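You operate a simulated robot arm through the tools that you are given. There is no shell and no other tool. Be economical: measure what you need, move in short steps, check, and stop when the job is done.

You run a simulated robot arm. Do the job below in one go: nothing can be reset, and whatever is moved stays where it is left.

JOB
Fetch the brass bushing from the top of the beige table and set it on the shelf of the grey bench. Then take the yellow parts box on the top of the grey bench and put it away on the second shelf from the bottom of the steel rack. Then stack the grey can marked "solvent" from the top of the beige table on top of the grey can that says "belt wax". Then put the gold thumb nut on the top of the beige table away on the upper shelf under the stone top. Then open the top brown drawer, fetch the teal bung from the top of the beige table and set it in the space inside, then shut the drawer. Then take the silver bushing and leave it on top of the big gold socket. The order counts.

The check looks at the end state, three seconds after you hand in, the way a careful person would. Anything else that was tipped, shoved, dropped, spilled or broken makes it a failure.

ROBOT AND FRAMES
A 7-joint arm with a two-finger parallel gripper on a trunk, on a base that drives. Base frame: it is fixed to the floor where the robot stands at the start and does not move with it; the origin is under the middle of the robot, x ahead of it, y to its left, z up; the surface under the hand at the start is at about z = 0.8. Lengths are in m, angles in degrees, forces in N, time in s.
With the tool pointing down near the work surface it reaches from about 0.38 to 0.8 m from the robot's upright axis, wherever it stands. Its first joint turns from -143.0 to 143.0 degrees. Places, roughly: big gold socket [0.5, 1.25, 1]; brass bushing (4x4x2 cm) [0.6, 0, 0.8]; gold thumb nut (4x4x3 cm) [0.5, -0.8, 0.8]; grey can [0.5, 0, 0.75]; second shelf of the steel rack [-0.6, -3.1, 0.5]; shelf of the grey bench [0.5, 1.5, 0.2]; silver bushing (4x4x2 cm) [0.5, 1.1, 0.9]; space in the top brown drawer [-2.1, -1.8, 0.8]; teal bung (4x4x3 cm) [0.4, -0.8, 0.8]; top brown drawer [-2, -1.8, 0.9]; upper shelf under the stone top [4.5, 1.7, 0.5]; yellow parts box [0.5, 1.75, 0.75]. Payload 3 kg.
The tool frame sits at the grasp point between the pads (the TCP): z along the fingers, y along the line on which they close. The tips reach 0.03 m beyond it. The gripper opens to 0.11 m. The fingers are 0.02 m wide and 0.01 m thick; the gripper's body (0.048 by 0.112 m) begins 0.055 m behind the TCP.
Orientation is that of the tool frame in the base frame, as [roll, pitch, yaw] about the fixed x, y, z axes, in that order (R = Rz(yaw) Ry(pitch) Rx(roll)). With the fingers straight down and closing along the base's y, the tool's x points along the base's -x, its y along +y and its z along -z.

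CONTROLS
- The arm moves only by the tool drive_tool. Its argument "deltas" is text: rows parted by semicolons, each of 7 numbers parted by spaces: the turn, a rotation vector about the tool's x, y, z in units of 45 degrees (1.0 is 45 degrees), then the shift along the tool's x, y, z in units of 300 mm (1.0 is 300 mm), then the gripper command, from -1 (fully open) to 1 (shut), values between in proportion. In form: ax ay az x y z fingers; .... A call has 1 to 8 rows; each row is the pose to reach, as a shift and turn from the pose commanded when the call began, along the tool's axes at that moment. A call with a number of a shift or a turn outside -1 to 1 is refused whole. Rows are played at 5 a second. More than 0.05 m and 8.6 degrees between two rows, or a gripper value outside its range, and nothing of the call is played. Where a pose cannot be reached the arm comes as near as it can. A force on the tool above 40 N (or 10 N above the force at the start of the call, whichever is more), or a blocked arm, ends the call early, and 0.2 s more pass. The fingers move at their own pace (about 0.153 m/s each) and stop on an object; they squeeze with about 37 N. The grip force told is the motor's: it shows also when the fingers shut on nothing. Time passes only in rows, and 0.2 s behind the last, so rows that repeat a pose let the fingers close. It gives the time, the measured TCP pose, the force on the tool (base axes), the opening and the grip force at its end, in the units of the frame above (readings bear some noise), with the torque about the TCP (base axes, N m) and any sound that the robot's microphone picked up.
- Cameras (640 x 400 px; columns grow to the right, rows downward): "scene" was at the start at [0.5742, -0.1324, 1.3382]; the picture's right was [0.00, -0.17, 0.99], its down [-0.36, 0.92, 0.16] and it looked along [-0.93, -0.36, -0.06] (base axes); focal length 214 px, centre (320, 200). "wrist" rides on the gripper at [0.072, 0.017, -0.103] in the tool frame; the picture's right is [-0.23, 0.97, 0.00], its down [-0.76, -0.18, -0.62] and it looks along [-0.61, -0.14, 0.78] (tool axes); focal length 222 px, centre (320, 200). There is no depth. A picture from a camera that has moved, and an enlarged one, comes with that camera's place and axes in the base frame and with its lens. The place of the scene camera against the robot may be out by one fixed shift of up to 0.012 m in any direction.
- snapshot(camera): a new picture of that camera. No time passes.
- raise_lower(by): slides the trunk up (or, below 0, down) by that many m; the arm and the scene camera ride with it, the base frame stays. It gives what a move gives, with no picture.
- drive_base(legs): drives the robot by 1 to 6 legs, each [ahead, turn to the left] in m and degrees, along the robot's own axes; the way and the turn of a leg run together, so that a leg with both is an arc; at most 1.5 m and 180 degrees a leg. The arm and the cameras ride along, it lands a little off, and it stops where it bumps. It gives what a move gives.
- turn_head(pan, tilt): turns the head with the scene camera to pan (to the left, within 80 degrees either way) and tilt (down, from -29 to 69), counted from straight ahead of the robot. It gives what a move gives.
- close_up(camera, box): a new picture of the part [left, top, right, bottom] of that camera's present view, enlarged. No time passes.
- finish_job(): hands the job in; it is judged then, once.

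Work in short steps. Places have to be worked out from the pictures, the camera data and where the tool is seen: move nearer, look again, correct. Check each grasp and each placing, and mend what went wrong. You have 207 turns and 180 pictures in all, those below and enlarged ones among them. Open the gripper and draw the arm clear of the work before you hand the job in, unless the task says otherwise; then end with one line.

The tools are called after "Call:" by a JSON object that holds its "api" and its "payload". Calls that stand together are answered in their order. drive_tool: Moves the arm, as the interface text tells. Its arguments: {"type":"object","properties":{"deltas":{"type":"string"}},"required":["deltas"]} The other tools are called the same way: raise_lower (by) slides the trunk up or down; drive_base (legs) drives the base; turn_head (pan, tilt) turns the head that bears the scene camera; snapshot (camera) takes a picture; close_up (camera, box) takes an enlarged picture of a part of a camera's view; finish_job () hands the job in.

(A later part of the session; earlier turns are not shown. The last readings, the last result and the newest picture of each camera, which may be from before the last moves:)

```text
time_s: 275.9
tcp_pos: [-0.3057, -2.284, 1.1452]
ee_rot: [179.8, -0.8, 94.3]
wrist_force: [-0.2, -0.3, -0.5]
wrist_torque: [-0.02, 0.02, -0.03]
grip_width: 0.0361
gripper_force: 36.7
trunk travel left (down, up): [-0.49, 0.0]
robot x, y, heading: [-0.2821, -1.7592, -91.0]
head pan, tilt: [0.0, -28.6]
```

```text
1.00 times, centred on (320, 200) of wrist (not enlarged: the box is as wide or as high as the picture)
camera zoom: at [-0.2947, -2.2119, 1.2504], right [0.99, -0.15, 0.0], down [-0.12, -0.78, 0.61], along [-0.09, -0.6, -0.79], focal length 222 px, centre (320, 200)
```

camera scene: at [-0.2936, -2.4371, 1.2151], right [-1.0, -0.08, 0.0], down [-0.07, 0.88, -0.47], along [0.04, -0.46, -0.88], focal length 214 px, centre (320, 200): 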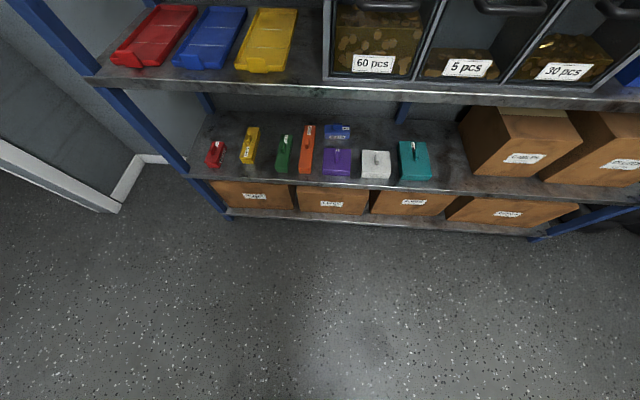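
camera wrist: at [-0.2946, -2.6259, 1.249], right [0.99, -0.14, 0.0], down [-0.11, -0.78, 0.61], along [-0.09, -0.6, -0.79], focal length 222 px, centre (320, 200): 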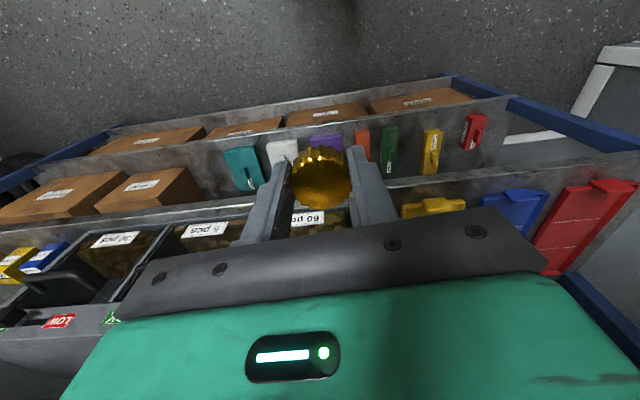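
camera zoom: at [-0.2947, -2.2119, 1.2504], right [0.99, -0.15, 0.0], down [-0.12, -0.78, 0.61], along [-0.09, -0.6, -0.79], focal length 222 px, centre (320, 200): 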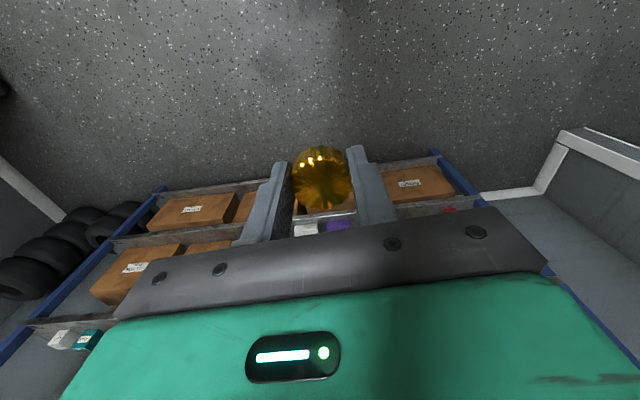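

The bin unit is where it was before and nothing was disturbed. I'll drive diagonally towards the doorway, away from the rack.

Call:
{"api": "drive_base", "payload": {"legs": [[0, 60], [0.95, 0], [0, 31]]}}

Call:
{"api": "snapshot", "payload": {"camera": "scene"}}

Call:
{"api": "snapshot", "payload": {"camera": "wrist"}}

```text
time_s: 285.1
tcp_pos: [1.0568, -2.2852, 1.1444]
ee_rot: [179.8, -0.9, -176.4]
wrist_force: [0.2, -0.3, -0.5]
wrist_torque: [0.0, 0.01, 0.01]
grip_width: 0.036
gripper_force: 37.2
trunk travel left (down, up): [-0.49, 0.0]
robot x, y, heading: [0.5324, -2.2824, -1.9]
head pan, tilt: [0.0, -28.6]
```

```text
79 pictures are left
camera scene: at [1.2083, -2.2803, 1.2146], right [0.06, -1.0, 0.0], down [-0.88, -0.06, -0.47], along [0.47, 0.03, -0.88], focal length 214 px, centre (320, 200)
```

scene: 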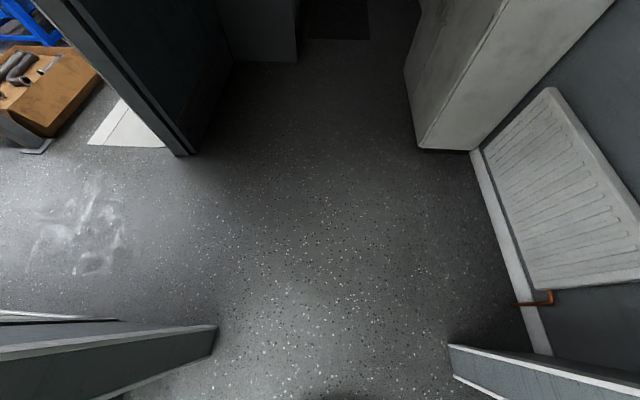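

```text
78 pictures are left
camera wrist: at [0.9845, -2.275, 1.25], right [0.16, 0.99, 0.0], down [0.78, -0.13, 0.61], along [0.6, -0.1, -0.79], focal length 222 px, centre (320, 200)
```

wrist: 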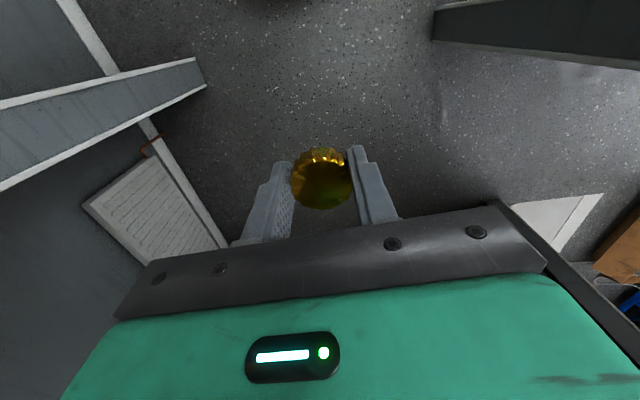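

Through this doorway there's a passage to the left, between the wall at x≈1.03 and another wall end at (2.17, -1.23). I'll drive through, turn left and look.

Call:
{"api": "drive_base", "payload": {"legs": [[1.07, 0], [0, 92]]}}

Call:
{"api": "snapshot", "payload": {"camera": "scene"}}

Call:
{"api": "turn_head", "payload": {"pan": -65, "tilt": -29}}

Call:
{"api": "snapshot", "payload": {"camera": "scene"}}

```text
time_s: 294.6
tcp_pos: [1.5789, -1.789, 1.1456]
ee_rot: [179.8, -0.8, -84.0]
wrist_force: [0.2, 0.4, -0.7]
wrist_torque: [0.01, 0.07, 0.0]
grip_width: 0.036
gripper_force: 37.1
trunk travel left (down, up): [-0.49, 0.0]
robot x, y, heading: [1.6589, -2.3122, 90.5]
head pan, tilt: [0.0, -28.6]
```

```text
77 pictures are left
camera scene: at [1.564, -1.6415, 1.2156], right [0.99, 0.1, 0.0], down [0.09, -0.88, -0.47], along [-0.05, 0.46, -0.88], focal length 214 px, centre (320, 200)
```

scene: 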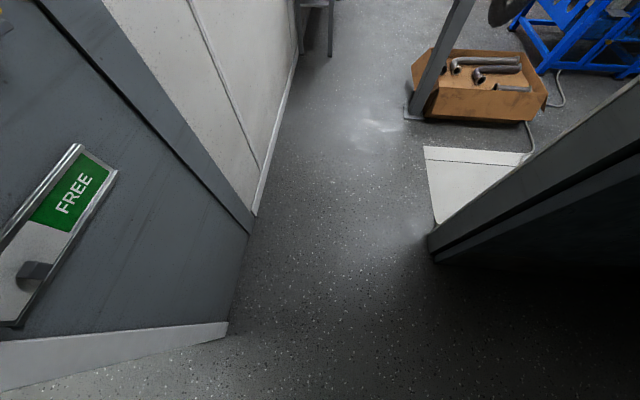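

```text
time_s: 295.9
tcp_pos: [1.5783, -1.7869, 1.1461]
ee_rot: [179.8, -0.8, -84.2]
wrist_force: [-0.5, -0.4, -0.8]
wrist_torque: [0.0, 0.0, 0.02]
grip_width: 0.036
gripper_force: 36.6
trunk travel left (down, up): [-0.49, 0.0]
robot x, y, heading: [1.6615, -2.3113, 90.6]
head pan, tilt: [-65.0, -28.6]
```

```text
76 pictures are left
camera scene: at [1.6244, -1.6347, 1.2546], right [0.42, 0.06, 0.9], down [0.52, -0.83, -0.19], along [0.74, 0.55, -0.38], focal length 214 px, centre (320, 200)
```

scene: 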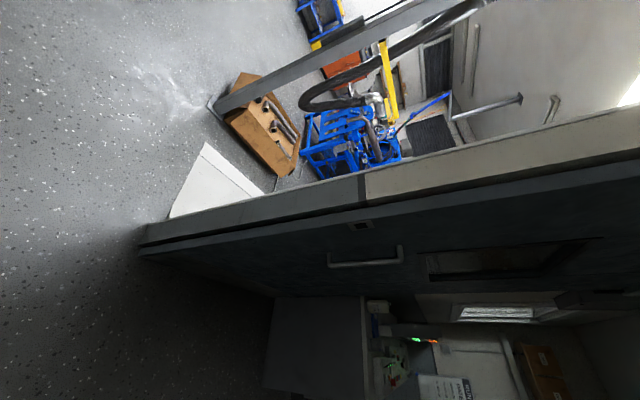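

The opening is centred at x≈1.63 and I'm lined up with it. I'll drive on to y≈-0.4 and look to the right.

Call:
{"api": "drive_base", "payload": {"legs": [[1.4, 0], [0.5, 0]]}}

Call:
{"api": "snapshot", "payload": {"camera": "scene"}}

Call:
{"api": "turn_head", "payload": {"pan": 0, "tilt": -29}}

Call:
{"api": "snapshot", "payload": {"camera": "scene"}}

```text
time_s: 305.5
tcp_pos: [1.51, 0.1295, 1.1459]
ee_rot: [179.9, -0.8, -82.6]
wrist_force: [-0.3, 0.2, 0.1]
wrist_torque: [0.02, -0.02, 0.0]
grip_width: 0.0359
gripper_force: 36.8
trunk travel left (down, up): [-0.49, 0.0]
robot x, y, heading: [1.6085, -0.3954, 91.9]
head pan, tilt: [-65.0, -28.6]
```

```text
75 pictures are left
camera scene: at [1.5519, 0.2846, 1.2544], right [0.42, 0.07, 0.91], down [0.54, -0.82, -0.19], along [0.73, 0.57, -0.38], focal length 214 px, centre (320, 200)
```

scene: 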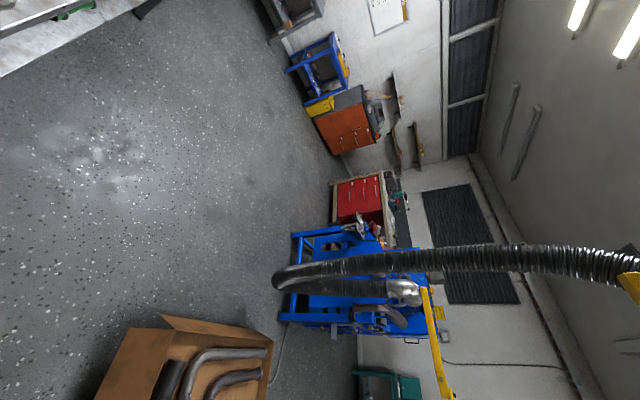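

```text
time_s: 306.9
tcp_pos: [1.5106, 0.1295, 1.1461]
ee_rot: [179.8, -0.8, -82.6]
wrist_force: [-0.8, -0.8, 0.1]
wrist_torque: [-0.01, -0.02, -0.01]
grip_width: 0.036
gripper_force: 37.1
trunk travel left (down, up): [-0.49, 0.0]
robot x, y, heading: [1.6025, -0.3903, 92.2]
head pan, tilt: [0.0, -28.6]
```

```text
74 pictures are left
camera scene: at [1.4917, 0.2758, 1.2167], right [0.99, 0.13, 0.0], down [0.11, -0.88, -0.47], along [-0.06, 0.46, -0.88], focal length 214 px, centre (320, 200)
```

scene: 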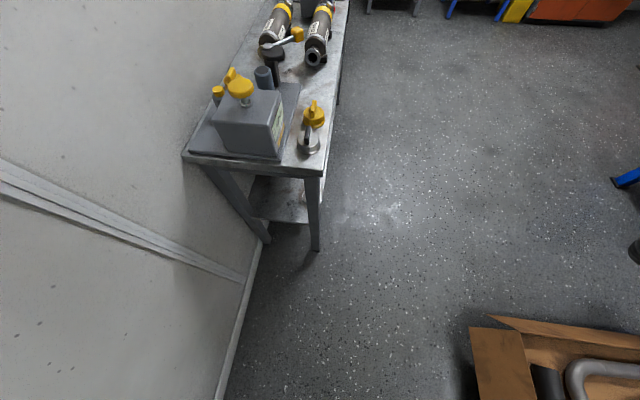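

It's a large room. A steel bench stands to the left and a carton to the right. I'll pass between them to about (1.85, 0.8), then look towards (4.5, 1.7).

Call:
{"api": "drive_base", "payload": {"legs": [[0, -14], [1.2, 0], [0, -60]]}}

Call:
{"api": "snapshot", "payload": {"camera": "scene"}}

Call:
{"api": "turn_head", "payload": {"pan": -60, "tilt": -29}}

Call:
{"api": "snapshot", "payload": {"camera": "scene"}}

```text
time_s: 316.4
tcp_pos: [2.3056, 1.021, 1.1472]
ee_rot: [179.9, -0.8, -153.8]
wrist_force: [0.0, -0.5, -0.3]
wrist_torque: [0.01, -0.01, -0.01]
grip_width: 0.0359
gripper_force: 36.8
trunk travel left (down, up): [-0.49, 0.0]
robot x, y, heading: [1.829, 0.8026, 20.7]
head pan, tilt: [0.0, -28.6]
```

```text
73 pictures are left
camera scene: at [2.4424, 1.0827, 1.2167], right [0.44, -0.9, 0.0], down [-0.79, -0.39, -0.47], along [0.42, 0.21, -0.88], focal length 214 px, centre (320, 200)
```

scene: 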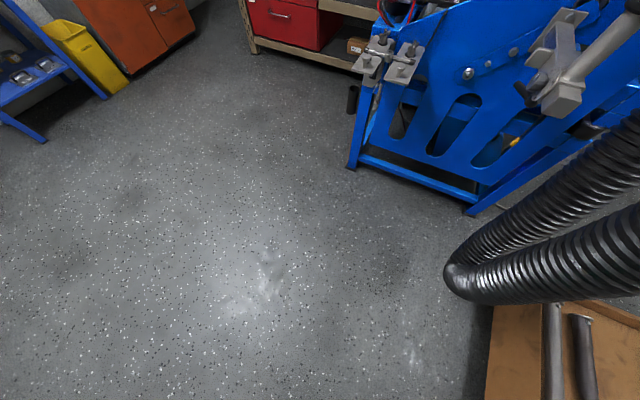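

```text
time_s: 317.7
tcp_pos: [2.3059, 1.0193, 1.1473]
ee_rot: [180.0, -0.8, -153.7]
wrist_force: [-1.1, -0.7, -0.3]
wrist_torque: [0.0, -0.01, -0.03]
grip_width: 0.0357
gripper_force: 36.7
trunk travel left (down, up): [-0.49, 0.0]
robot x, y, heading: [1.8262, 0.8019, 20.9]
head pan, tilt: [-60.0, -28.6]
```

```text
72 pictures are left
camera scene: at [2.4687, 1.031, 1.2504], right [0.23, -0.45, 0.86], down [-0.61, -0.76, -0.23], along [0.76, -0.47, -0.45], focal length 214 px, centre (320, 200)
```

scene: 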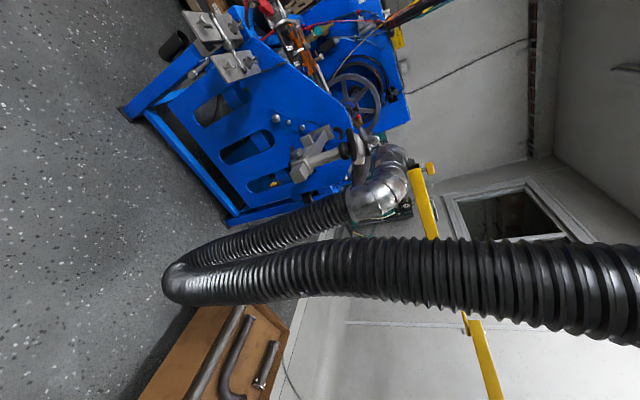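

The bench with the shelves is beyond the blue engine stand, its front at about x≈4.15 and y≈1.3–2.75. I'll drive round the stand's left side.

Call:
{"api": "drive_base", "payload": {"legs": [[0, 30], [1.45, 0], [0, -52]]}}

Call:
{"api": "turn_head", "payload": {"pan": 0, "tilt": -29}}

Call:
{"api": "snapshot", "payload": {"camera": "scene"}}

```text
time_s: 328.8
tcp_pos: [3.2435, 1.9517, 1.1478]
ee_rot: [179.9, -0.7, -176.0]
wrist_force: [0.2, 1.3, -0.5]
wrist_torque: [0.0, 0.03, 0.03]
grip_width: 0.0359
gripper_force: 37.0
trunk travel left (down, up): [-0.49, 0.0]
robot x, y, heading: [2.7206, 1.9679, -0.9]
head pan, tilt: [-60.0, -28.6]
```

```text
time_s: 330.1
tcp_pos: [3.2432, 1.9508, 1.148]
ee_rot: [179.9, -0.8, -175.9]
wrist_force: [0.6, 0.6, -0.3]
wrist_torque: [-0.04, 0.0, -0.01]
grip_width: 0.0362
gripper_force: 36.8
trunk travel left (down, up): [-0.49, 0.0]
robot x, y, heading: [2.7152, 1.97, -0.6]
head pan, tilt: [0.0, -28.6]
```

```text
71 pictures are left
camera scene: at [3.3956, 1.9581, 1.2177], right [0.07, -1.0, 0.0], down [-0.88, -0.06, -0.47], along [0.47, 0.04, -0.88], focal length 214 px, centre (320, 200)
```

scene: 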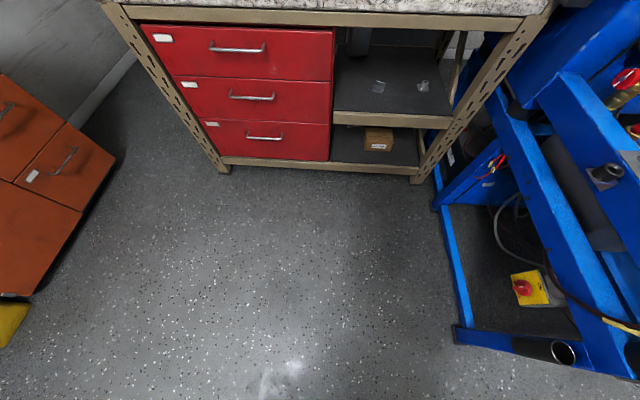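

I've found the stone-topped bench. The upper shelf is in the right bay, y≈1.40–1.97, with the shelf at z≈0.54 and the beam above at ≈0.88. I'll zoom in to see what is on the shelf.

Call:
{"api": "close_up", "payload": {"camera": "scene", "box": [320, 10, 480, 190]}}

Call:
{"api": "drive_base", "payload": {"legs": [[0, -39], [0.42, 0], [0, 40], [0.25, 0]]}}

Call:
{"api": "raise_lower", "payload": {"by": -0.4}}

Call:
{"api": "snapshot", "payload": {"camera": "scene"}}

```text
2.22 times, centred on (400, 100) of scene
camera zoom: at [3.3956, 1.9581, 1.2177], right [0.07, -1.0, 0.0], down [-0.88, -0.06, -0.47], along [0.47, 0.04, -0.88], focal length 477 px, centre (142, 422)
```

zoom: 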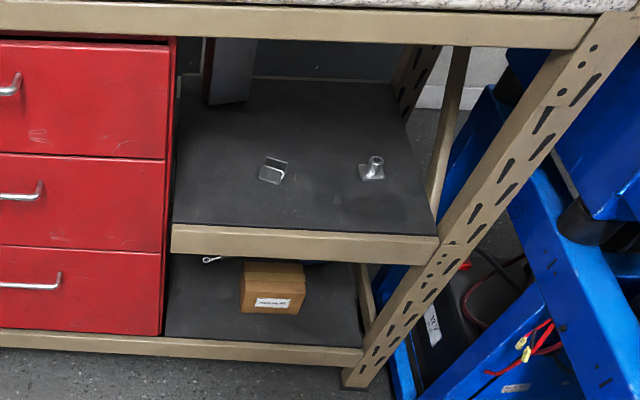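

```text
time_s: 337.9
tcp_pos: [3.8088, 1.6967, 1.1473]
ee_rot: [179.7, -0.9, -174.8]
wrist_force: [-0.4, -0.2, -1.2]
wrist_torque: [-0.01, 0.03, 0.0]
grip_width: 0.036
gripper_force: 37.5
trunk travel left (down, up): [-0.49, 0.0]
robot x, y, heading: [3.282, 1.6989, 0.6]
head pan, tilt: [0.0, -28.6]
```

```text
time_s: 341.7
tcp_pos: [3.8071, 1.6978, 0.7473]
ee_rot: [180.0, -0.8, -174.9]
wrist_force: [-0.3, -0.1, -0.5]
wrist_torque: [0.01, -0.02, 0.02]
grip_width: 0.0359
gripper_force: 36.9
trunk travel left (down, up): [-0.09, 0.4]
robot x, y, heading: [3.2833, 1.6987, 0.4]
head pan, tilt: [0.0, -28.6]
```

```text
69 pictures are left
camera scene: at [3.9592, 1.7075, 0.8183], right [0.09, -1.0, 0.0], down [-0.88, -0.08, -0.47], along [0.46, 0.04, -0.88], focal length 214 px, centre (320, 200)
```

scene: 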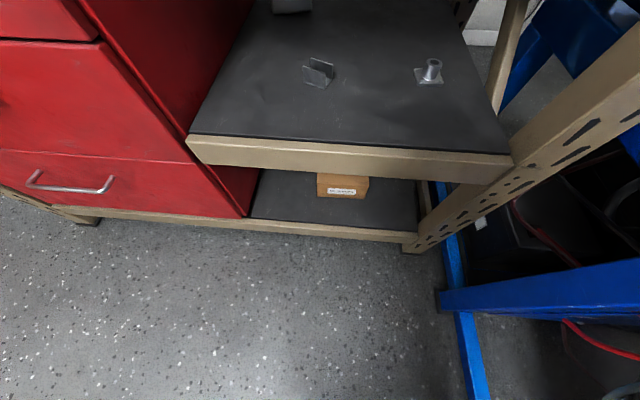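

On the shelf are a clip bracket at (4.44, 1.76) and a stud at (4.47, 1.50); the front middle around (4.33, 1.63) is free. I'll drive closer, then tilt the tool 30°.

Call:
{"api": "drive_base", "payload": {"legs": [[0.28, 0]]}}

Call:
{"api": "drive_tool", "payload": {"deltas": "0 -0.1 0 0 -0.03 0.03 1;0 -0.2 0 0 -0.06 0.06 1;0 -0.3 0 0 -0.1 0.09 1;0 -0.4 0 0 -0.13 0.12 1;0 -0.5 0 0 -0.16 0.15 1;0 -0.6 0 0 -0.18 0.18 1;0 -0.68 0 0 -0.2 0.2 1"}}

Call:
{"api": "snapshot", "payload": {"camera": "scene"}}

Call:
{"api": "snapshot", "payload": {"camera": "wrist"}}

```text
time_s: 343.5
tcp_pos: [4.0498, 1.6971, 0.7471]
ee_rot: [179.7, -1.9, -175.2]
wrist_force: [-6.4, 0.7, -4.2]
wrist_torque: [0.01, -0.08, -0.06]
grip_width: 0.0359
gripper_force: 37.0
trunk travel left (down, up): [-0.09, 0.4]
robot x, y, heading: [3.5305, 1.701, 0.3]
head pan, tilt: [0.0, -28.6]
stopped in leg 1: the force on the tool passed its limit at 102 N (the readings are from after the stop); the commanded pose is now the measured one
```

```text
time_s: 345.1
tcp_pos: [4.0529, 1.6369, 0.6876]
ee_rot: [179.7, 28.9, -175.4]
wrist_force: [0.3, 0.5, -1.2]
wrist_torque: [0.02, 0.03, 0.0]
grip_width: 0.0361
gripper_force: 37.0
trunk travel left (down, up): [-0.09, 0.4]
robot x, y, heading: [3.5297, 1.7008, 0.3]
head pan, tilt: [0.0, -28.6]
```

```text
68 pictures are left
camera scene: at [4.1546, 1.6406, 0.8232], right [0.08, -1.0, 0.0], down [-0.53, -0.04, -0.84], along [0.84, 0.07, -0.54], focal length 214 px, centre (320, 200)
```

scene: 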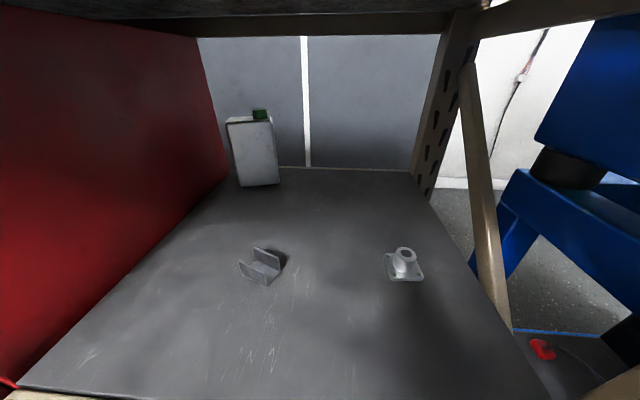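

```text
67 pictures are left
camera wrist: at [3.9384, 1.6427, 0.7426], right [0.12, 0.99, 0.11], down [0.38, -0.15, 0.91], along [0.92, -0.06, -0.39], focal length 222 px, centre (320, 200)
```

wrist: 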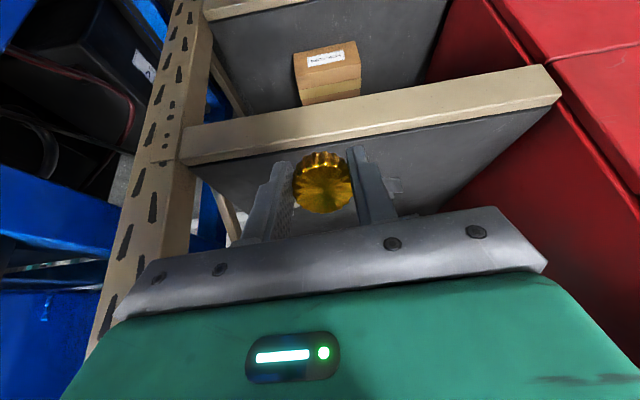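

The earlier bump was the head sticking out ahead of the gripper, so I'll tuck it back to tilt 45 first. Then I'll tilt a bit more for clearance under the beam and move in over the shelf.

Call:
{"api": "turn_head", "payload": {"pan": 0, "tilt": 45}}

Call:
{"api": "drive_tool", "payload": {"deltas": "0 -0.05 0 -0.1 -0.013 0.096 1;0 -0.1 0 -0.2 -0.026 0.192 1;0 -0.15 0 -0.29 -0.04 0.29 1;0 -0.2 0 -0.385 -0.053 0.386 1;0 -0.2 0 -0.48 -0.067 0.483 1;0 -0.2 0 -0.577 -0.08 0.58 1;0 -0.2 0 -0.577 -0.08 0.58 1"}}

Call:
{"api": "snapshot", "payload": {"camera": "scene"}}

Call:
{"api": "snapshot", "payload": {"camera": "wrist"}}

```text
time_s: 346.6
tcp_pos: [4.0521, 1.6365, 0.686]
ee_rot: [179.7, 28.8, -175.4]
wrist_force: [-0.1, -0.9, -0.8]
wrist_torque: [-0.01, 0.02, -0.01]
grip_width: 0.0359
gripper_force: 37.2
trunk travel left (down, up): [-0.09, 0.4]
robot x, y, heading: [3.5266, 1.6979, 0.4]
head pan, tilt: [0.0, 45.0]
```

```text
time_s: 348.2
tcp_pos: [4.2901, 1.6331, 0.6145]
ee_rot: [179.8, 37.8, -175.4]
wrist_force: [-0.2, -0.1, -1.0]
wrist_torque: [0.03, 0.01, -0.01]
grip_width: 0.0359
gripper_force: 37.2
trunk travel left (down, up): [-0.09, 0.4]
robot x, y, heading: [3.5329, 1.7018, -0.0]
head pan, tilt: [0.0, 45.0]
```

```text
66 pictures are left
camera scene: at [4.293, 1.6298, 0.6854], right [0.08, -1.0, 0.0], down [-0.99, -0.08, 0.13], along [-0.13, -0.01, -0.99], focal length 214 px, centre (320, 200)
```

scene: 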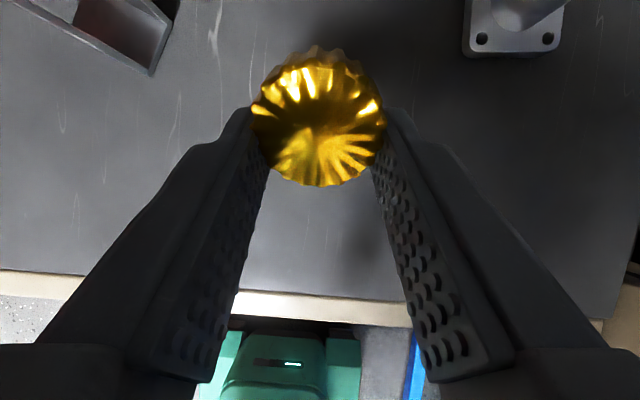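

```text
65 pictures are left
camera wrist: at [4.1692, 1.6392, 0.6521], right [0.1, 0.98, 0.14], down [0.24, -0.16, 0.96], along [0.97, -0.06, -0.25], focal length 222 px, centre (320, 200)
```

wrist: 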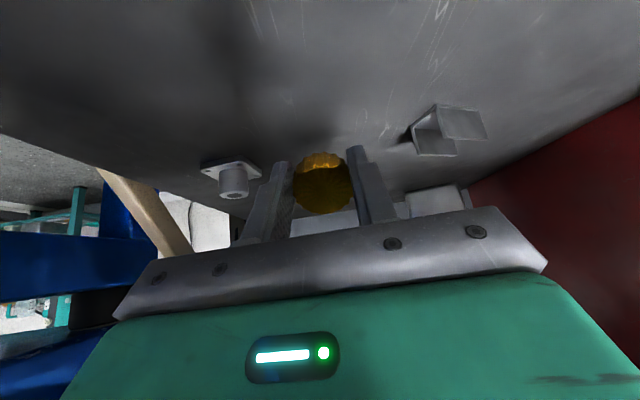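

The nut is over a free spot. I'll lower straight down gently until it touches.

Call:
{"api": "drive_tool", "payload": {"deltas": "0 0 0 0.041 0 0.053 1;0 0 0 0.0715 0 0.092 1;0 0 0 0.088 0 0.113 1;0 0 0 0.096 0 0.124 1;0 0 0 0.102 0 0.132 1;0 0 0 0.108 0 0.14 1"}}

Call:
{"api": "snapshot", "payload": {"camera": "scene"}}

```text
time_s: 349.5
tcp_pos: [4.2936, 1.6329, 0.5715]
ee_rot: [179.8, 38.3, -175.3]
wrist_force: [3.5, 1.8, 14.7]
wrist_torque: [-0.26, -0.29, -0.09]
grip_width: 0.0359
gripper_force: 37.0
trunk travel left (down, up): [-0.09, 0.4]
robot x, y, heading: [3.5286, 1.7003, 0.0]
head pan, tilt: [0.0, 45.0]
stopped in row 6: the force on the tool passed its limit at 44 N (the readings are from after the stop); the commanded pose is now the measured one
```

```text
64 pictures are left
camera scene: at [4.2955, 1.6294, 0.6432], right [0.08, -1.0, 0.0], down [-0.99, -0.08, 0.11], along [-0.11, -0.01, -0.99], focal length 214 px, centre (320, 200)
```

scene: 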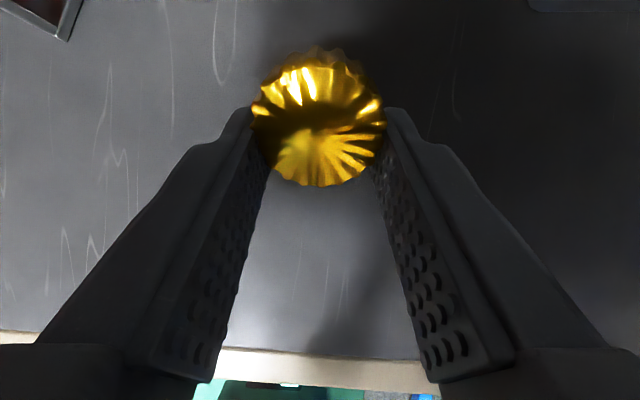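

The nut is on the shelf but tilted 38°. I'll bring the tool more upright, to about 27° (still clear of the beam), so the nut will settle flat, then open.

Call:
{"api": "drive_tool", "payload": {"deltas": "0 0.06 0 -0.01 0 -0.008 1;0 0.12 0 -0.014 0 -0.006 1;0 0.18 0 -0.017 0 -0.003 1;0 0.25 0 -0.02 0 0 1;0 0.25 0 -0.018 0 0.004 1;0 0.25 0 -0.016 0 0.008 1"}}

Call:
{"api": "snapshot", "payload": {"camera": "scene"}}

```text
time_s: 350.9
tcp_pos: [4.2988, 1.6346, 0.5731]
ee_rot: [179.9, 27.2, -175.3]
wrist_force: [-4.6, 1.9, 30.6]
wrist_torque: [0.09, -0.27, 0.03]
grip_width: 0.0361
gripper_force: 36.0
trunk travel left (down, up): [-0.09, 0.4]
robot x, y, heading: [3.5313, 1.7054, 0.5]
head pan, tilt: [0.0, 45.0]
```

```text
63 pictures are left
camera scene: at [4.3119, 1.6311, 0.6438], right [0.08, -1.0, 0.0], down [-0.95, -0.08, 0.31], along [-0.31, -0.02, -0.95], focal length 214 px, centre (320, 200)
```

scene: 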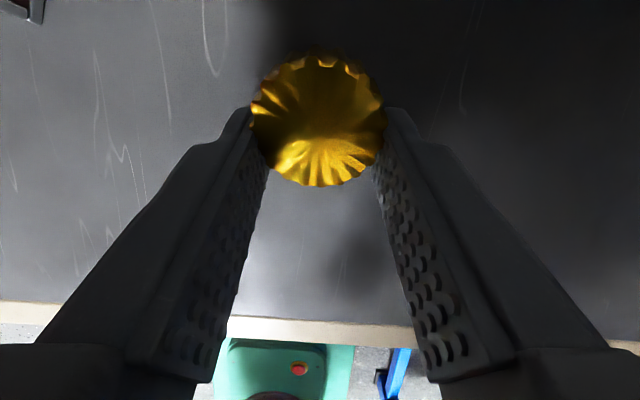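

It's in contact and sits more level. I'll ease off 2 mm and open slowly.

Call:
{"api": "drive_tool", "payload": {"deltas": "0 0 0 -0.003 0 -0.007 1;0 0 0 -0.003 0 -0.007 0.25;0 0 0 -0.003 0 -0.007 0.1;0 0 0 -0.003 0 -0.007 0;0 0 0 -0.003 0 -0.007 -0.2;0 0 0 -0.003 0 -0.007 -0.3"}}

Call:
{"api": "snapshot", "payload": {"camera": "scene"}}

```text
time_s: 352.3
tcp_pos: [4.2975, 1.6351, 0.5737]
ee_rot: [179.8, 26.9, -175.3]
wrist_force: [-3.5, 8.7, 10.6]
wrist_torque: [-0.07, 0.04, -0.06]
grip_width: 0.0669
gripper_force: 0.0
trunk travel left (down, up): [-0.09, 0.4]
robot x, y, heading: [3.5314, 1.6978, 0.3]
head pan, tilt: [0.0, 45.0]
```

```text
62 pictures are left
camera scene: at [4.3122, 1.6315, 0.6435], right [0.08, -1.0, 0.0], down [-0.95, -0.08, 0.31], along [-0.31, -0.02, -0.95], focal length 214 px, centre (320, 200)
```

scene: 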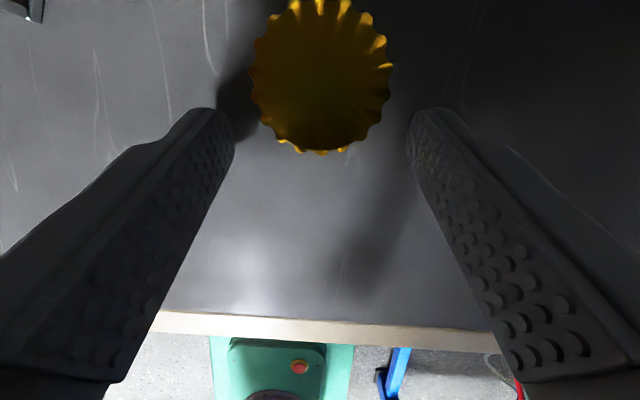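

The nut stands free. I'll draw back along the tool axis and check.

Call:
{"api": "drive_tool", "payload": {"deltas": "0 0 0 0 0 -0.03 -0.3;0 0 0 0.01 0 -0.1 -0.3;0 0 0 0.06 0 -0.2 -0.3;0 0 0 0.16 0 -0.27 -0.3;0 0 0 0.26 0 -0.34 -0.3"}}

Call:
{"api": "snapshot", "payload": {"camera": "scene"}}

Call:
{"api": "snapshot", "payload": {"camera": "wrist"}}

```text
time_s: 353.5
tcp_pos: [4.1812, 1.6218, 0.6272]
ee_rot: [179.8, 26.9, -175.2]
wrist_force: [0.2, 0.0, -0.3]
wrist_torque: [-0.04, 0.03, 0.01]
grip_width: 0.0716
gripper_force: 0.1
trunk travel left (down, up): [-0.09, 0.4]
robot x, y, heading: [3.5307, 1.7005, 0.0]
head pan, tilt: [0.0, 45.0]
```

```text
61 pictures are left
camera scene: at [4.1954, 1.619, 0.698], right [0.08, -1.0, 0.0], down [-0.95, -0.08, 0.31], along [-0.31, -0.02, -0.95], focal length 214 px, centre (320, 200)
```

scene: 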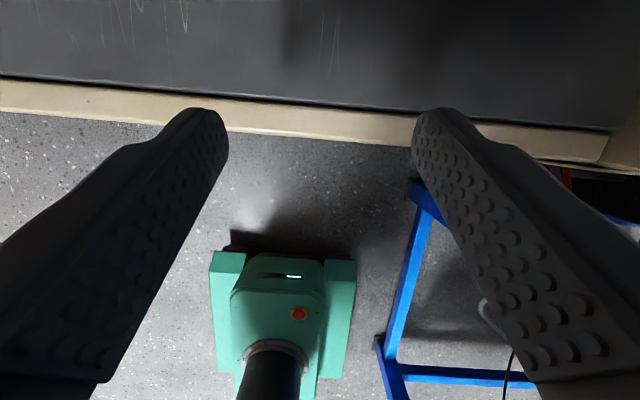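

```text
60 pictures are left
camera wrist: at [4.069, 1.6283, 0.688], right [0.12, 0.99, 0.11], down [0.41, -0.15, 0.9], along [0.9, -0.07, -0.42], focal length 222 px, centre (320, 200)
```

wrist: 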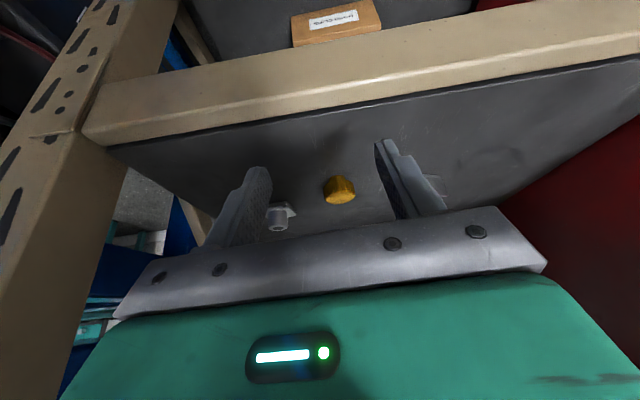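

The gold thumb nut is standing on the upper shelf. I'll back straight out, raise the trunk, and level and tuck the arm.

Call:
{"api": "drive_base", "payload": {"legs": [[-0.7, 0]]}}

Call:
{"api": "raise_lower", "payload": {"by": 0.4}}

Call:
{"api": "drive_tool", "payload": {"deltas": "0 0.1 0 0.05 0.03 -0.02 -1;0 0.2 0 0.1 0.06 -0.04 -1;0 0.3 0 0.15 0.09 -0.06 -1;0 0.4 0 0.2 0.12 -0.08 -1;0 0.5 0 0.25 0.15 -0.1 -1;0 0.6 0 0.3 0.18 -0.12 -1;0 0.6 0 0.35 0.2 -0.14 -1"}}

Call:
{"api": "drive_base", "payload": {"legs": [[0, 110], [0, 106], [1.45, 0], [0, 43]]}}

```text
time_s: 357.3
tcp_pos: [3.4814, 1.6198, 0.6281]
ee_rot: [179.8, 26.8, -175.3]
wrist_force: [0.3, 0.4, -0.8]
wrist_torque: [0.0, 0.04, -0.01]
grip_width: 0.0712
gripper_force: 0.0
trunk travel left (down, up): [-0.09, 0.4]
robot x, y, heading: [2.8293, 1.6992, 0.2]
head pan, tilt: [0.0, 45.0]
```

```text
time_s: 361.1
tcp_pos: [3.4821, 1.6201, 1.0279]
ee_rot: [179.8, 26.8, -175.3]
wrist_force: [-0.5, 0.1, 0.6]
wrist_torque: [0.0, 0.02, -0.01]
grip_width: 0.0716
gripper_force: 0.0
trunk travel left (down, up): [-0.49, 0.0]
robot x, y, heading: [2.8269, 1.7006, 0.3]
head pan, tilt: [0.0, 45.0]
```

```text
time_s: 362.8
tcp_pos: [3.3641, 1.6695, 1.018]
ee_rot: [179.9, -0.2, -175.3]
wrist_force: [0.1, 1.0, -0.1]
wrist_torque: [0.0, 0.02, -0.03]
grip_width: 0.1101
gripper_force: 0.1
trunk travel left (down, up): [-0.49, 0.0]
robot x, y, heading: [2.8279, 1.6998, 0.1]
head pan, tilt: [0.0, 45.0]
```

```text
time_s: 367.4
tcp_pos: [2.719, 2.2137, 1.0182]
ee_rot: [179.9, -0.2, -70.0]
wrist_force: [-0.8, 0.3, 0.2]
wrist_torque: [0.02, -0.08, 0.04]
grip_width: 0.11
gripper_force: 0.1
trunk travel left (down, up): [-0.49, 0.0]
robot x, y, heading: [2.909, 1.7077, 103.7]
head pan, tilt: [0.0, 45.0]
stopped in leg 1: the robot was blocked; the commanded pose is now the measured one
```

It was blocked again on a long turn; shorter turns have worked. I'll continue in smaller legs.

Call:
{"api": "drive_base", "payload": {"legs": [[0, 56], [0, 56]]}}

Call:
{"api": "turn_head", "payload": {"pan": 0, "tilt": -29}}

Call:
{"api": "snapshot", "payload": {"camera": "scene"}}

```text
time_s: 373.3
tcp_pos: [2.505, 1.3553, 1.0213]
ee_rot: [179.9, -0.2, 40.1]
wrist_force: [0.4, -0.5, -0.2]
wrist_torque: [0.03, 0.04, -0.02]
grip_width: 0.11
gripper_force: 0.1
trunk travel left (down, up): [-0.49, 0.0]
robot x, y, heading: [2.8588, 1.7742, -147.5]
head pan, tilt: [0.0, 45.0]
stopped in leg 2: the robot was blocked; the commanded pose is now the measured one
```

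```text
time_s: 374.8
tcp_pos: [2.5052, 1.3569, 1.0205]
ee_rot: [-179.9, -0.1, 40.2]
wrist_force: [0.5, 0.0, 0.0]
wrist_torque: [0.02, 0.0, -0.01]
grip_width: 0.11
gripper_force: 0.1
trunk travel left (down, up): [-0.49, 0.0]
robot x, y, heading: [2.8675, 1.7799, -147.7]
head pan, tilt: [0.0, -28.6]
```

```text
59 pictures are left
camera scene: at [2.3905, 1.2561, 1.0918], right [-0.65, 0.76, 0.0], down [0.67, 0.57, -0.48], along [-0.36, -0.31, -0.88], focal length 214 px, centre (320, 200)
```

scene: 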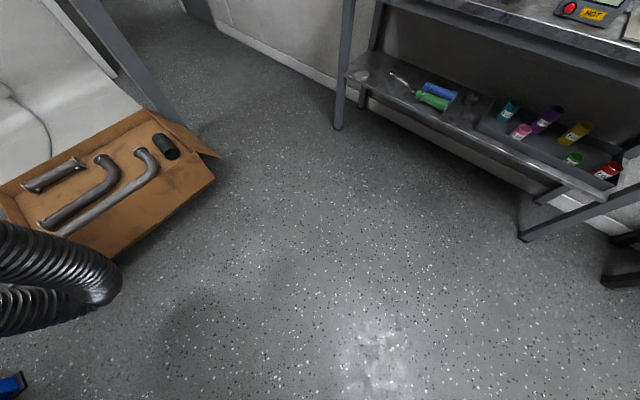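

The floor ahead is clear between the carton and the steel bench. I'll continue the way back.

Call:
{"api": "drive_base", "payload": {"legs": [[0, 10], [1.4, 0], [0, 35]]}}

Call:
{"api": "snapshot", "payload": {"camera": "scene"}}

```text
time_s: 384.0
tcp_pos: [1.8867, 0.3198, 1.0201]
ee_rot: [179.9, -0.1, 84.4]
wrist_force: [0.3, -0.3, 0.4]
wrist_torque: [-0.04, -0.01, 0.0]
grip_width: 0.1102
gripper_force: 0.0
trunk travel left (down, up): [-0.49, 0.0]
robot x, y, heading: [1.8276, 0.8819, -103.9]
head pan, tilt: [0.0, -28.6]
```

```text
58 pictures are left
camera scene: at [1.8723, 0.1664, 1.0919], right [-1.0, 0.1, 0.0], down [0.09, 0.87, -0.48], along [-0.05, -0.48, -0.88], focal length 214 px, centre (320, 200)
```

scene: 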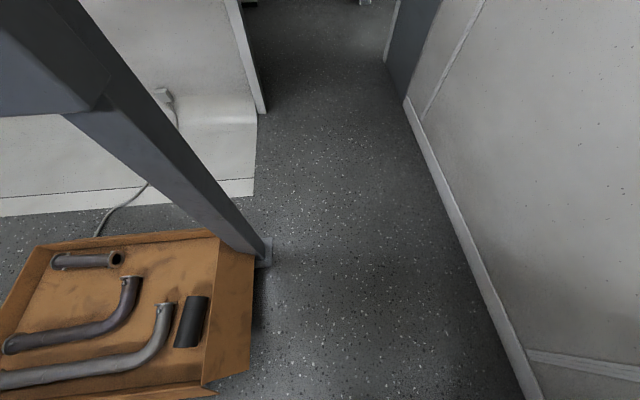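

I'm lined up for the passage; it runs from x≈1.1 to 2.05. I'll nudge the heading and drive through.

Call:
{"api": "drive_base", "payload": {"legs": [[0, 5], [1.2, 0]]}}

Call:
{"api": "snapshot", "payload": {"camera": "scene"}}

```text
time_s: 390.6
tcp_pos: [1.7069, -0.8581, 1.021]
ee_rot: [179.8, -0.2, 87.0]
wrist_force: [-0.6, 0.2, -0.1]
wrist_torque: [0.01, -0.03, 0.0]
grip_width: 0.1096
gripper_force: 0.1
trunk travel left (down, up): [-0.49, 0.0]
robot x, y, heading: [1.6212, -0.3039, -101.3]
head pan, tilt: [0.0, -28.6]
```

```text
57 pictures are left
camera scene: at [1.7005, -1.0124, 1.0921], right [-1.0, 0.05, 0.0], down [0.05, 0.88, -0.48], along [-0.02, -0.48, -0.88], focal length 214 px, centre (320, 200)
```

scene: 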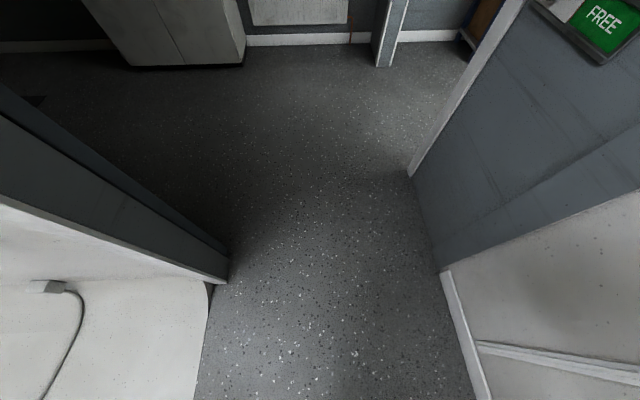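

I'll straighten up, drive down the passage, turn right and go back through the doorway.

Call:
{"api": "drive_base", "payload": {"legs": [[0, 9], [1.2, 0], [0.8, 0], [0, -90]]}}

Call:
{"api": "snapshot", "payload": {"camera": "scene"}}

```text
time_s: 404.9
tcp_pos: [0.9933, -2.4605, 1.0219]
ee_rot: [179.9, -0.1, 7.2]
wrist_force: [1.0, 0.6, 0.9]
wrist_torque: [0.01, 0.03, 0.02]
grip_width: 0.1104
gripper_force: 0.1
trunk travel left (down, up): [-0.49, 0.0]
robot x, y, heading: [1.5245, -2.3431, 179.4]
head pan, tilt: [0.0, -28.6]
```

```text
56 pictures are left
camera scene: at [0.845, -2.4837, 1.093], right [-0.13, 0.99, 0.0], down [0.87, 0.11, -0.48], along [-0.47, -0.06, -0.88], focal length 214 px, centre (320, 200)
```

scene: 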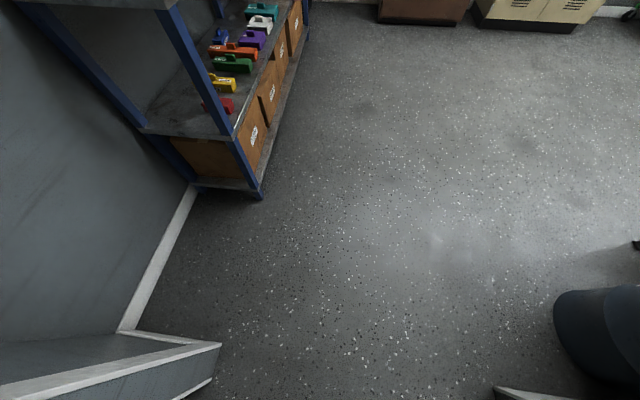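

I'm heading through the doorway and on towards the brown drawers, whose front is at about x≈-1.95, y -2.25 to -1.45.

Call:
{"api": "drive_base", "payload": {"legs": [[0, -11], [1.3, 0], [1.1, 0], [0, 10]]}}

Call:
{"api": "snapshot", "payload": {"camera": "scene"}}

Call:
{"api": "snapshot", "payload": {"camera": "wrist"}}

```text
time_s: 418.2
tcp_pos: [-1.373, -1.9689, 1.0213]
ee_rot: [179.9, -0.1, 6.8]
wrist_force: [-0.3, -0.2, 0.1]
wrist_torque: [-0.01, -0.03, 0.03]
grip_width: 0.1098
gripper_force: 0.1
trunk travel left (down, up): [-0.49, 0.0]
robot x, y, heading: [-0.8419, -1.8472, 178.7]
head pan, tilt: [0.0, -28.6]
```

```text
55 pictures are left
camera scene: at [-1.5212, -1.9903, 1.0932], right [-0.12, 0.99, 0.0], down [0.87, 0.1, -0.48], along [-0.47, -0.06, -0.88], focal length 214 px, centre (320, 200)
```

scene: 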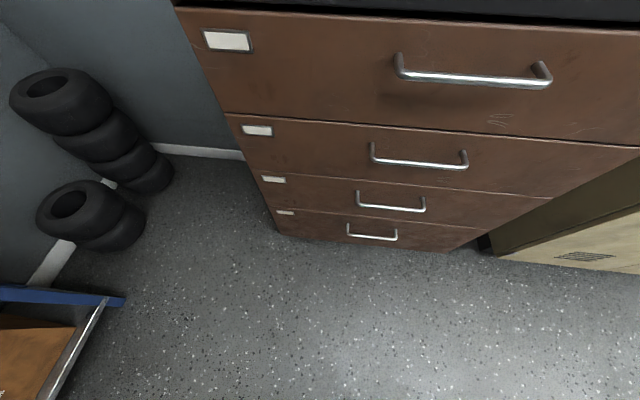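

```text
54 pictures are left
camera wrist: at [-1.2995, -1.9785, 1.1257], right [-0.11, -0.99, 0.0], down [-0.78, 0.09, 0.62], along [-0.62, 0.07, -0.78], focal length 222 px, centre (320, 200)
```

wrist: 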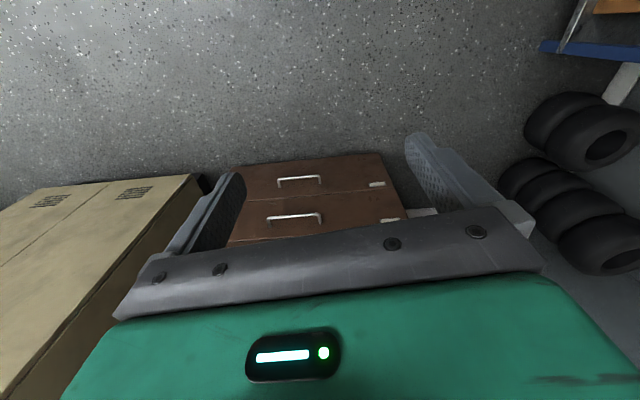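

The top drawer's handle bar runs y≈-1.91…-1.71 at z≈0.904, x≈-1.845. I'll tuck the head, drive closer, and bring the hand in line with the handle. Then I'll swing the tool to point at it horizontally, closing vertically.

Call:
{"api": "turn_head", "payload": {"pan": 0, "tilt": 45}}

Call:
{"api": "drive_base", "payload": {"legs": [[0.2, 0]]}}

Call:
{"api": "drive_tool", "payload": {"deltas": "0 0 0.03 0.012 -0.1 0.06 -1;0 0 0.06 0.025 -0.2 0.12 -1;0 0 0.09 0.038 -0.31 0.19 -1;0 0 0.12 0.05 -0.42 0.25 -1;0 0 0.151 0.063 -0.527 0.33 -1"}}

Call:
{"api": "drive_tool", "payload": {"deltas": "-0.095 -0.095 0.095 0 0 0 -1;-0.19 -0.19 0.19 0 0 0 -1;-0.285 -0.285 0.285 0 0 0 -1;-0.38 -0.38 0.38 0 0 0 -1;-0.475 -0.475 0.475 0 0 0 -1;-0.57 -0.57 0.57 0 0 0 -1;-0.665 -0.665 0.665 0 0 0 -1;-0.77 -0.77 0.77 0 0 0 -1"}}

```text
time_s: 419.7
tcp_pos: [-1.3722, -1.9689, 1.0221]
ee_rot: [180.0, -0.2, 6.7]
wrist_force: [0.5, -0.5, -0.4]
wrist_torque: [0.02, -0.01, -0.03]
grip_width: 0.1102
gripper_force: 0.1
trunk travel left (down, up): [-0.49, 0.0]
robot x, y, heading: [-0.8406, -1.8473, 178.9]
head pan, tilt: [0.0, 45.0]
```

```text
time_s: 421.3
tcp_pos: [-1.5767, -1.9673, 1.0219]
ee_rot: [179.9, -0.1, 7.0]
wrist_force: [1.2, 0.1, -0.5]
wrist_torque: [0.01, 0.03, 0.0]
grip_width: 0.1098
gripper_force: 0.2
trunk travel left (down, up): [-0.49, 0.0]
robot x, y, heading: [-1.0441, -1.8428, 179.1]
head pan, tilt: [0.0, 45.0]
```

```text
time_s: 422.5
tcp_pos: [-1.5739, -1.811, 0.922]
ee_rot: [-180.0, -0.2, 0.1]
wrist_force: [0.2, -0.4, 0.9]
wrist_torque: [0.01, 0.02, 0.03]
grip_width: 0.1099
gripper_force: 0.1
trunk travel left (down, up): [-0.49, 0.0]
robot x, y, heading: [-1.0416, -1.8437, 179.1]
head pan, tilt: [0.0, 45.0]
```

```text
time_s: 424.3
tcp_pos: [-1.5764, -1.8092, 0.9237]
ee_rot: [135.0, 19.3, -45.1]
wrist_force: [-0.5, 0.8, -0.2]
wrist_torque: [0.01, 0.0, -0.02]
grip_width: 0.1098
gripper_force: 0.0
trunk travel left (down, up): [-0.49, 0.0]
robot x, y, heading: [-1.0433, -1.8405, 179.2]
head pan, tilt: [0.0, 45.0]
```

That worked. I'll play the second half of the rotation.

Call:
{"api": "drive_tool", "payload": {"deltas": "-0.095 -0.095 0.095 0 0 0 -1;-0.19 -0.19 0.19 0 0 0 -1;-0.285 -0.285 0.285 0 0 0 -1;-0.38 -0.38 0.38 0 0 0 -1;-0.475 -0.475 0.475 0 0 0 -1;-0.57 -0.57 0.57 0 0 0 -1;-0.665 -0.665 0.665 0 0 0 -1;-0.77 -0.77 0.77 0 0 0 -1"}}

Call:
{"api": "snapshot", "payload": {"camera": "wrist"}}

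Call:
{"api": "snapshot", "payload": {"camera": "scene"}}

```text
time_s: 426.1
tcp_pos: [-1.5758, -1.8082, 0.9236]
ee_rot: [90.0, -0.1, -90.1]
wrist_force: [-0.3, 0.2, 0.3]
wrist_torque: [0.03, -0.03, 0.03]
grip_width: 0.1098
gripper_force: 0.1
trunk travel left (down, up): [-0.49, 0.0]
robot x, y, heading: [-1.0418, -1.8449, 179.4]
head pan, tilt: [0.0, 45.0]
```

```text
53 pictures are left
camera wrist: at [-1.4728, -1.8817, 0.9416], right [0.0, 0.23, 0.97], down [0.62, 0.76, -0.18], along [-0.78, 0.61, -0.14], focal length 222 px, centre (320, 200)
```

wrist: 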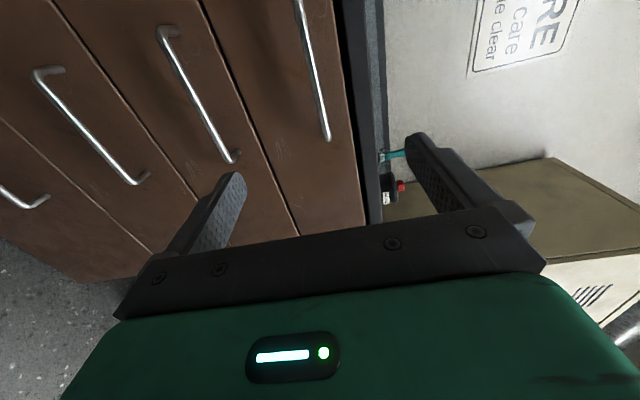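

```text
52 pictures are left
camera scene: at [-1.5264, -1.773, 0.9327], right [0.0, 0.0, -1.0], down [0.71, -0.71, 0.0], along [-0.71, -0.71, 0.0], focal length 214 px, centre (320, 200)
```

scene: 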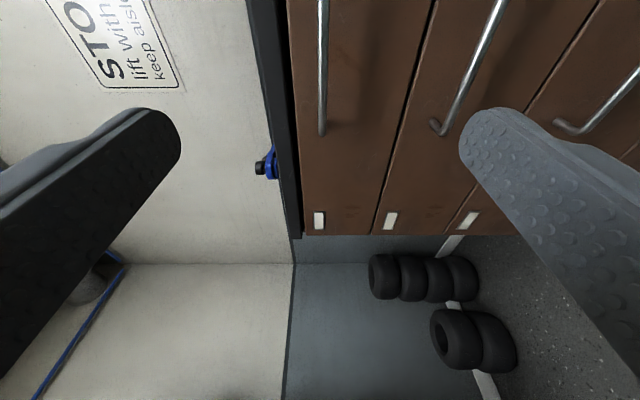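

The tool now points straight at the drawer. I refine the bar to x≈-1.812, z≈0.922. I'll advance most of the way and look again.

Call:
{"api": "drive_tool", "payload": {"deltas": "0 0 0 0.01 0 0.13 -1;0 0 0 0.02 0 0.26 -1;0 0 0 0.03 0 0.39 -1;0 0 0 0.03 0 0.5 -1;0 0 0 0.03 0 0.6 -1;0 0 0 0.03 0 0.6 -1"}}

Call:
{"api": "snapshot", "payload": {"camera": "wrist"}}

Call:
{"api": "snapshot", "payload": {"camera": "scene"}}

```text
time_s: 427.5
tcp_pos: [-1.7566, -1.8158, 0.9216]
ee_rot: [90.2, -0.1, -89.9]
wrist_force: [0.3, -0.5, -0.2]
wrist_torque: [-0.03, 0.01, 0.03]
grip_width: 0.1101
gripper_force: 0.1
trunk travel left (down, up): [-0.49, 0.0]
robot x, y, heading: [-1.038, -1.8441, 179.3]
head pan, tilt: [0.0, 45.0]
```

```text
51 pictures are left
camera wrist: at [-1.6524, -1.8902, 0.9407], right [0.0, 0.23, 0.97], down [0.62, 0.76, -0.18], along [-0.78, 0.61, -0.14], focal length 222 px, centre (320, 200)
```

wrist: 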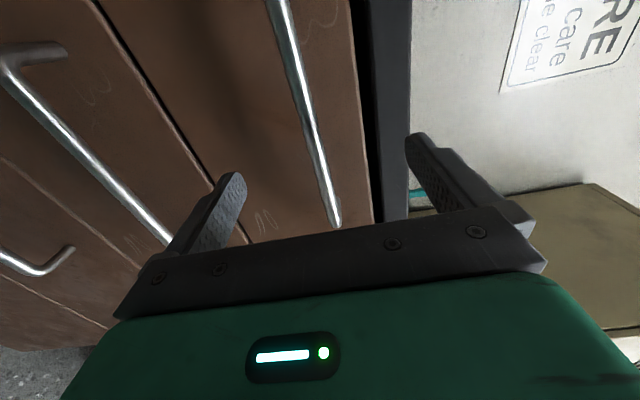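

```text
50 pictures are left
camera scene: at [-1.706, -1.7815, 0.9319], right [0.0, 0.0, -1.0], down [0.71, -0.71, 0.0], along [-0.71, -0.71, 0.0], focal length 214 px, centre (320, 200)
```

scene: 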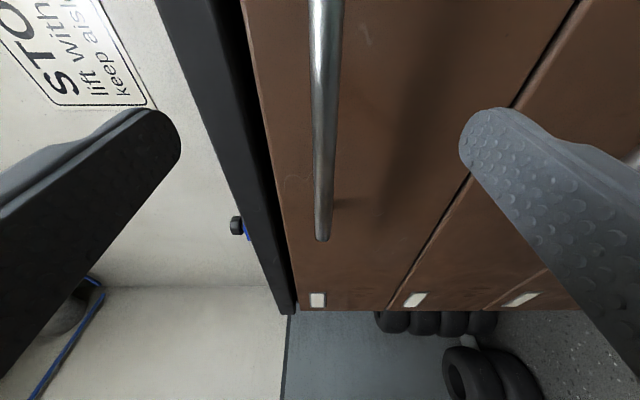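

The bar lies between the fingers. I'll advance 4 cm and close on it.

Call:
{"api": "drive_tool", "payload": {"deltas": "0 0 0 0 0 0.05 -1;0 0 0 0 0 0.1 -1;0 0 0 0 0 0.135 -1;0 0 0 0 0 0.135 0;0 0 0 0 0 0.135 1;0 0 0 0 0 0.135 1;0 0 0 0 0 0.135 1"}}

Call:
{"api": "snapshot", "payload": {"camera": "wrist"}}

Call:
{"api": "snapshot", "payload": {"camera": "scene"}}

```text
time_s: 429.1
tcp_pos: [-1.7969, -1.8175, 0.9207]
ee_rot: [90.4, -0.1, -90.0]
wrist_force: [1.4, -0.9, -25.2]
wrist_torque: [0.11, -0.12, -0.12]
grip_width: 0.0118
gripper_force: 45.2
trunk travel left (down, up): [-0.49, 0.0]
robot x, y, heading: [-1.0436, -1.8422, 179.2]
head pan, tilt: [0.0, 45.0]
```

```text
49 pictures are left
camera wrist: at [-1.6943, -1.8907, 0.939], right [-0.01, 0.23, 0.97], down [0.62, 0.76, -0.17], along [-0.78, 0.61, -0.15], focal length 222 px, centre (320, 200)
```

wrist: 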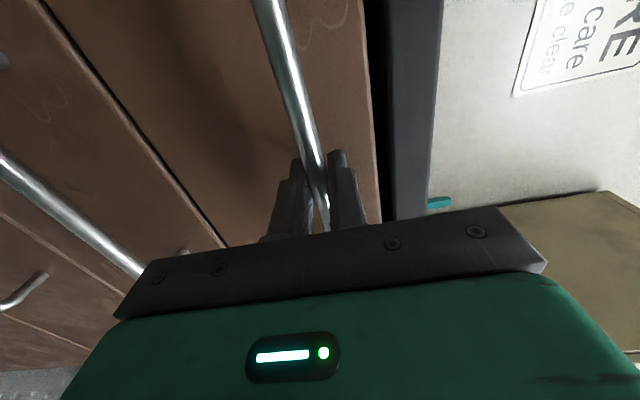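

```text
48 pictures are left
camera scene: at [-1.7478, -1.782, 0.93], right [0.01, 0.0, -1.0], down [0.71, -0.71, 0.01], along [-0.71, -0.71, 0.0], focal length 214 px, centre (320, 200)
```

scene: 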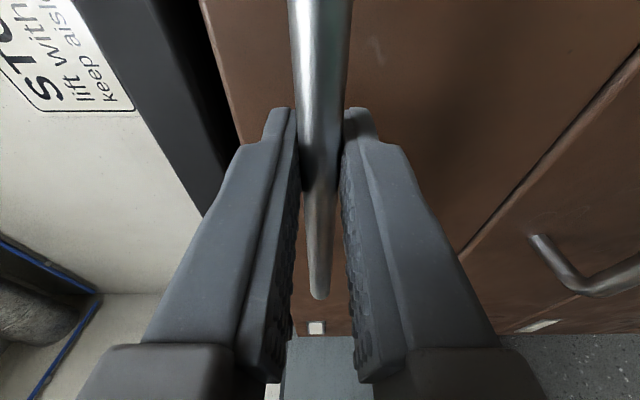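

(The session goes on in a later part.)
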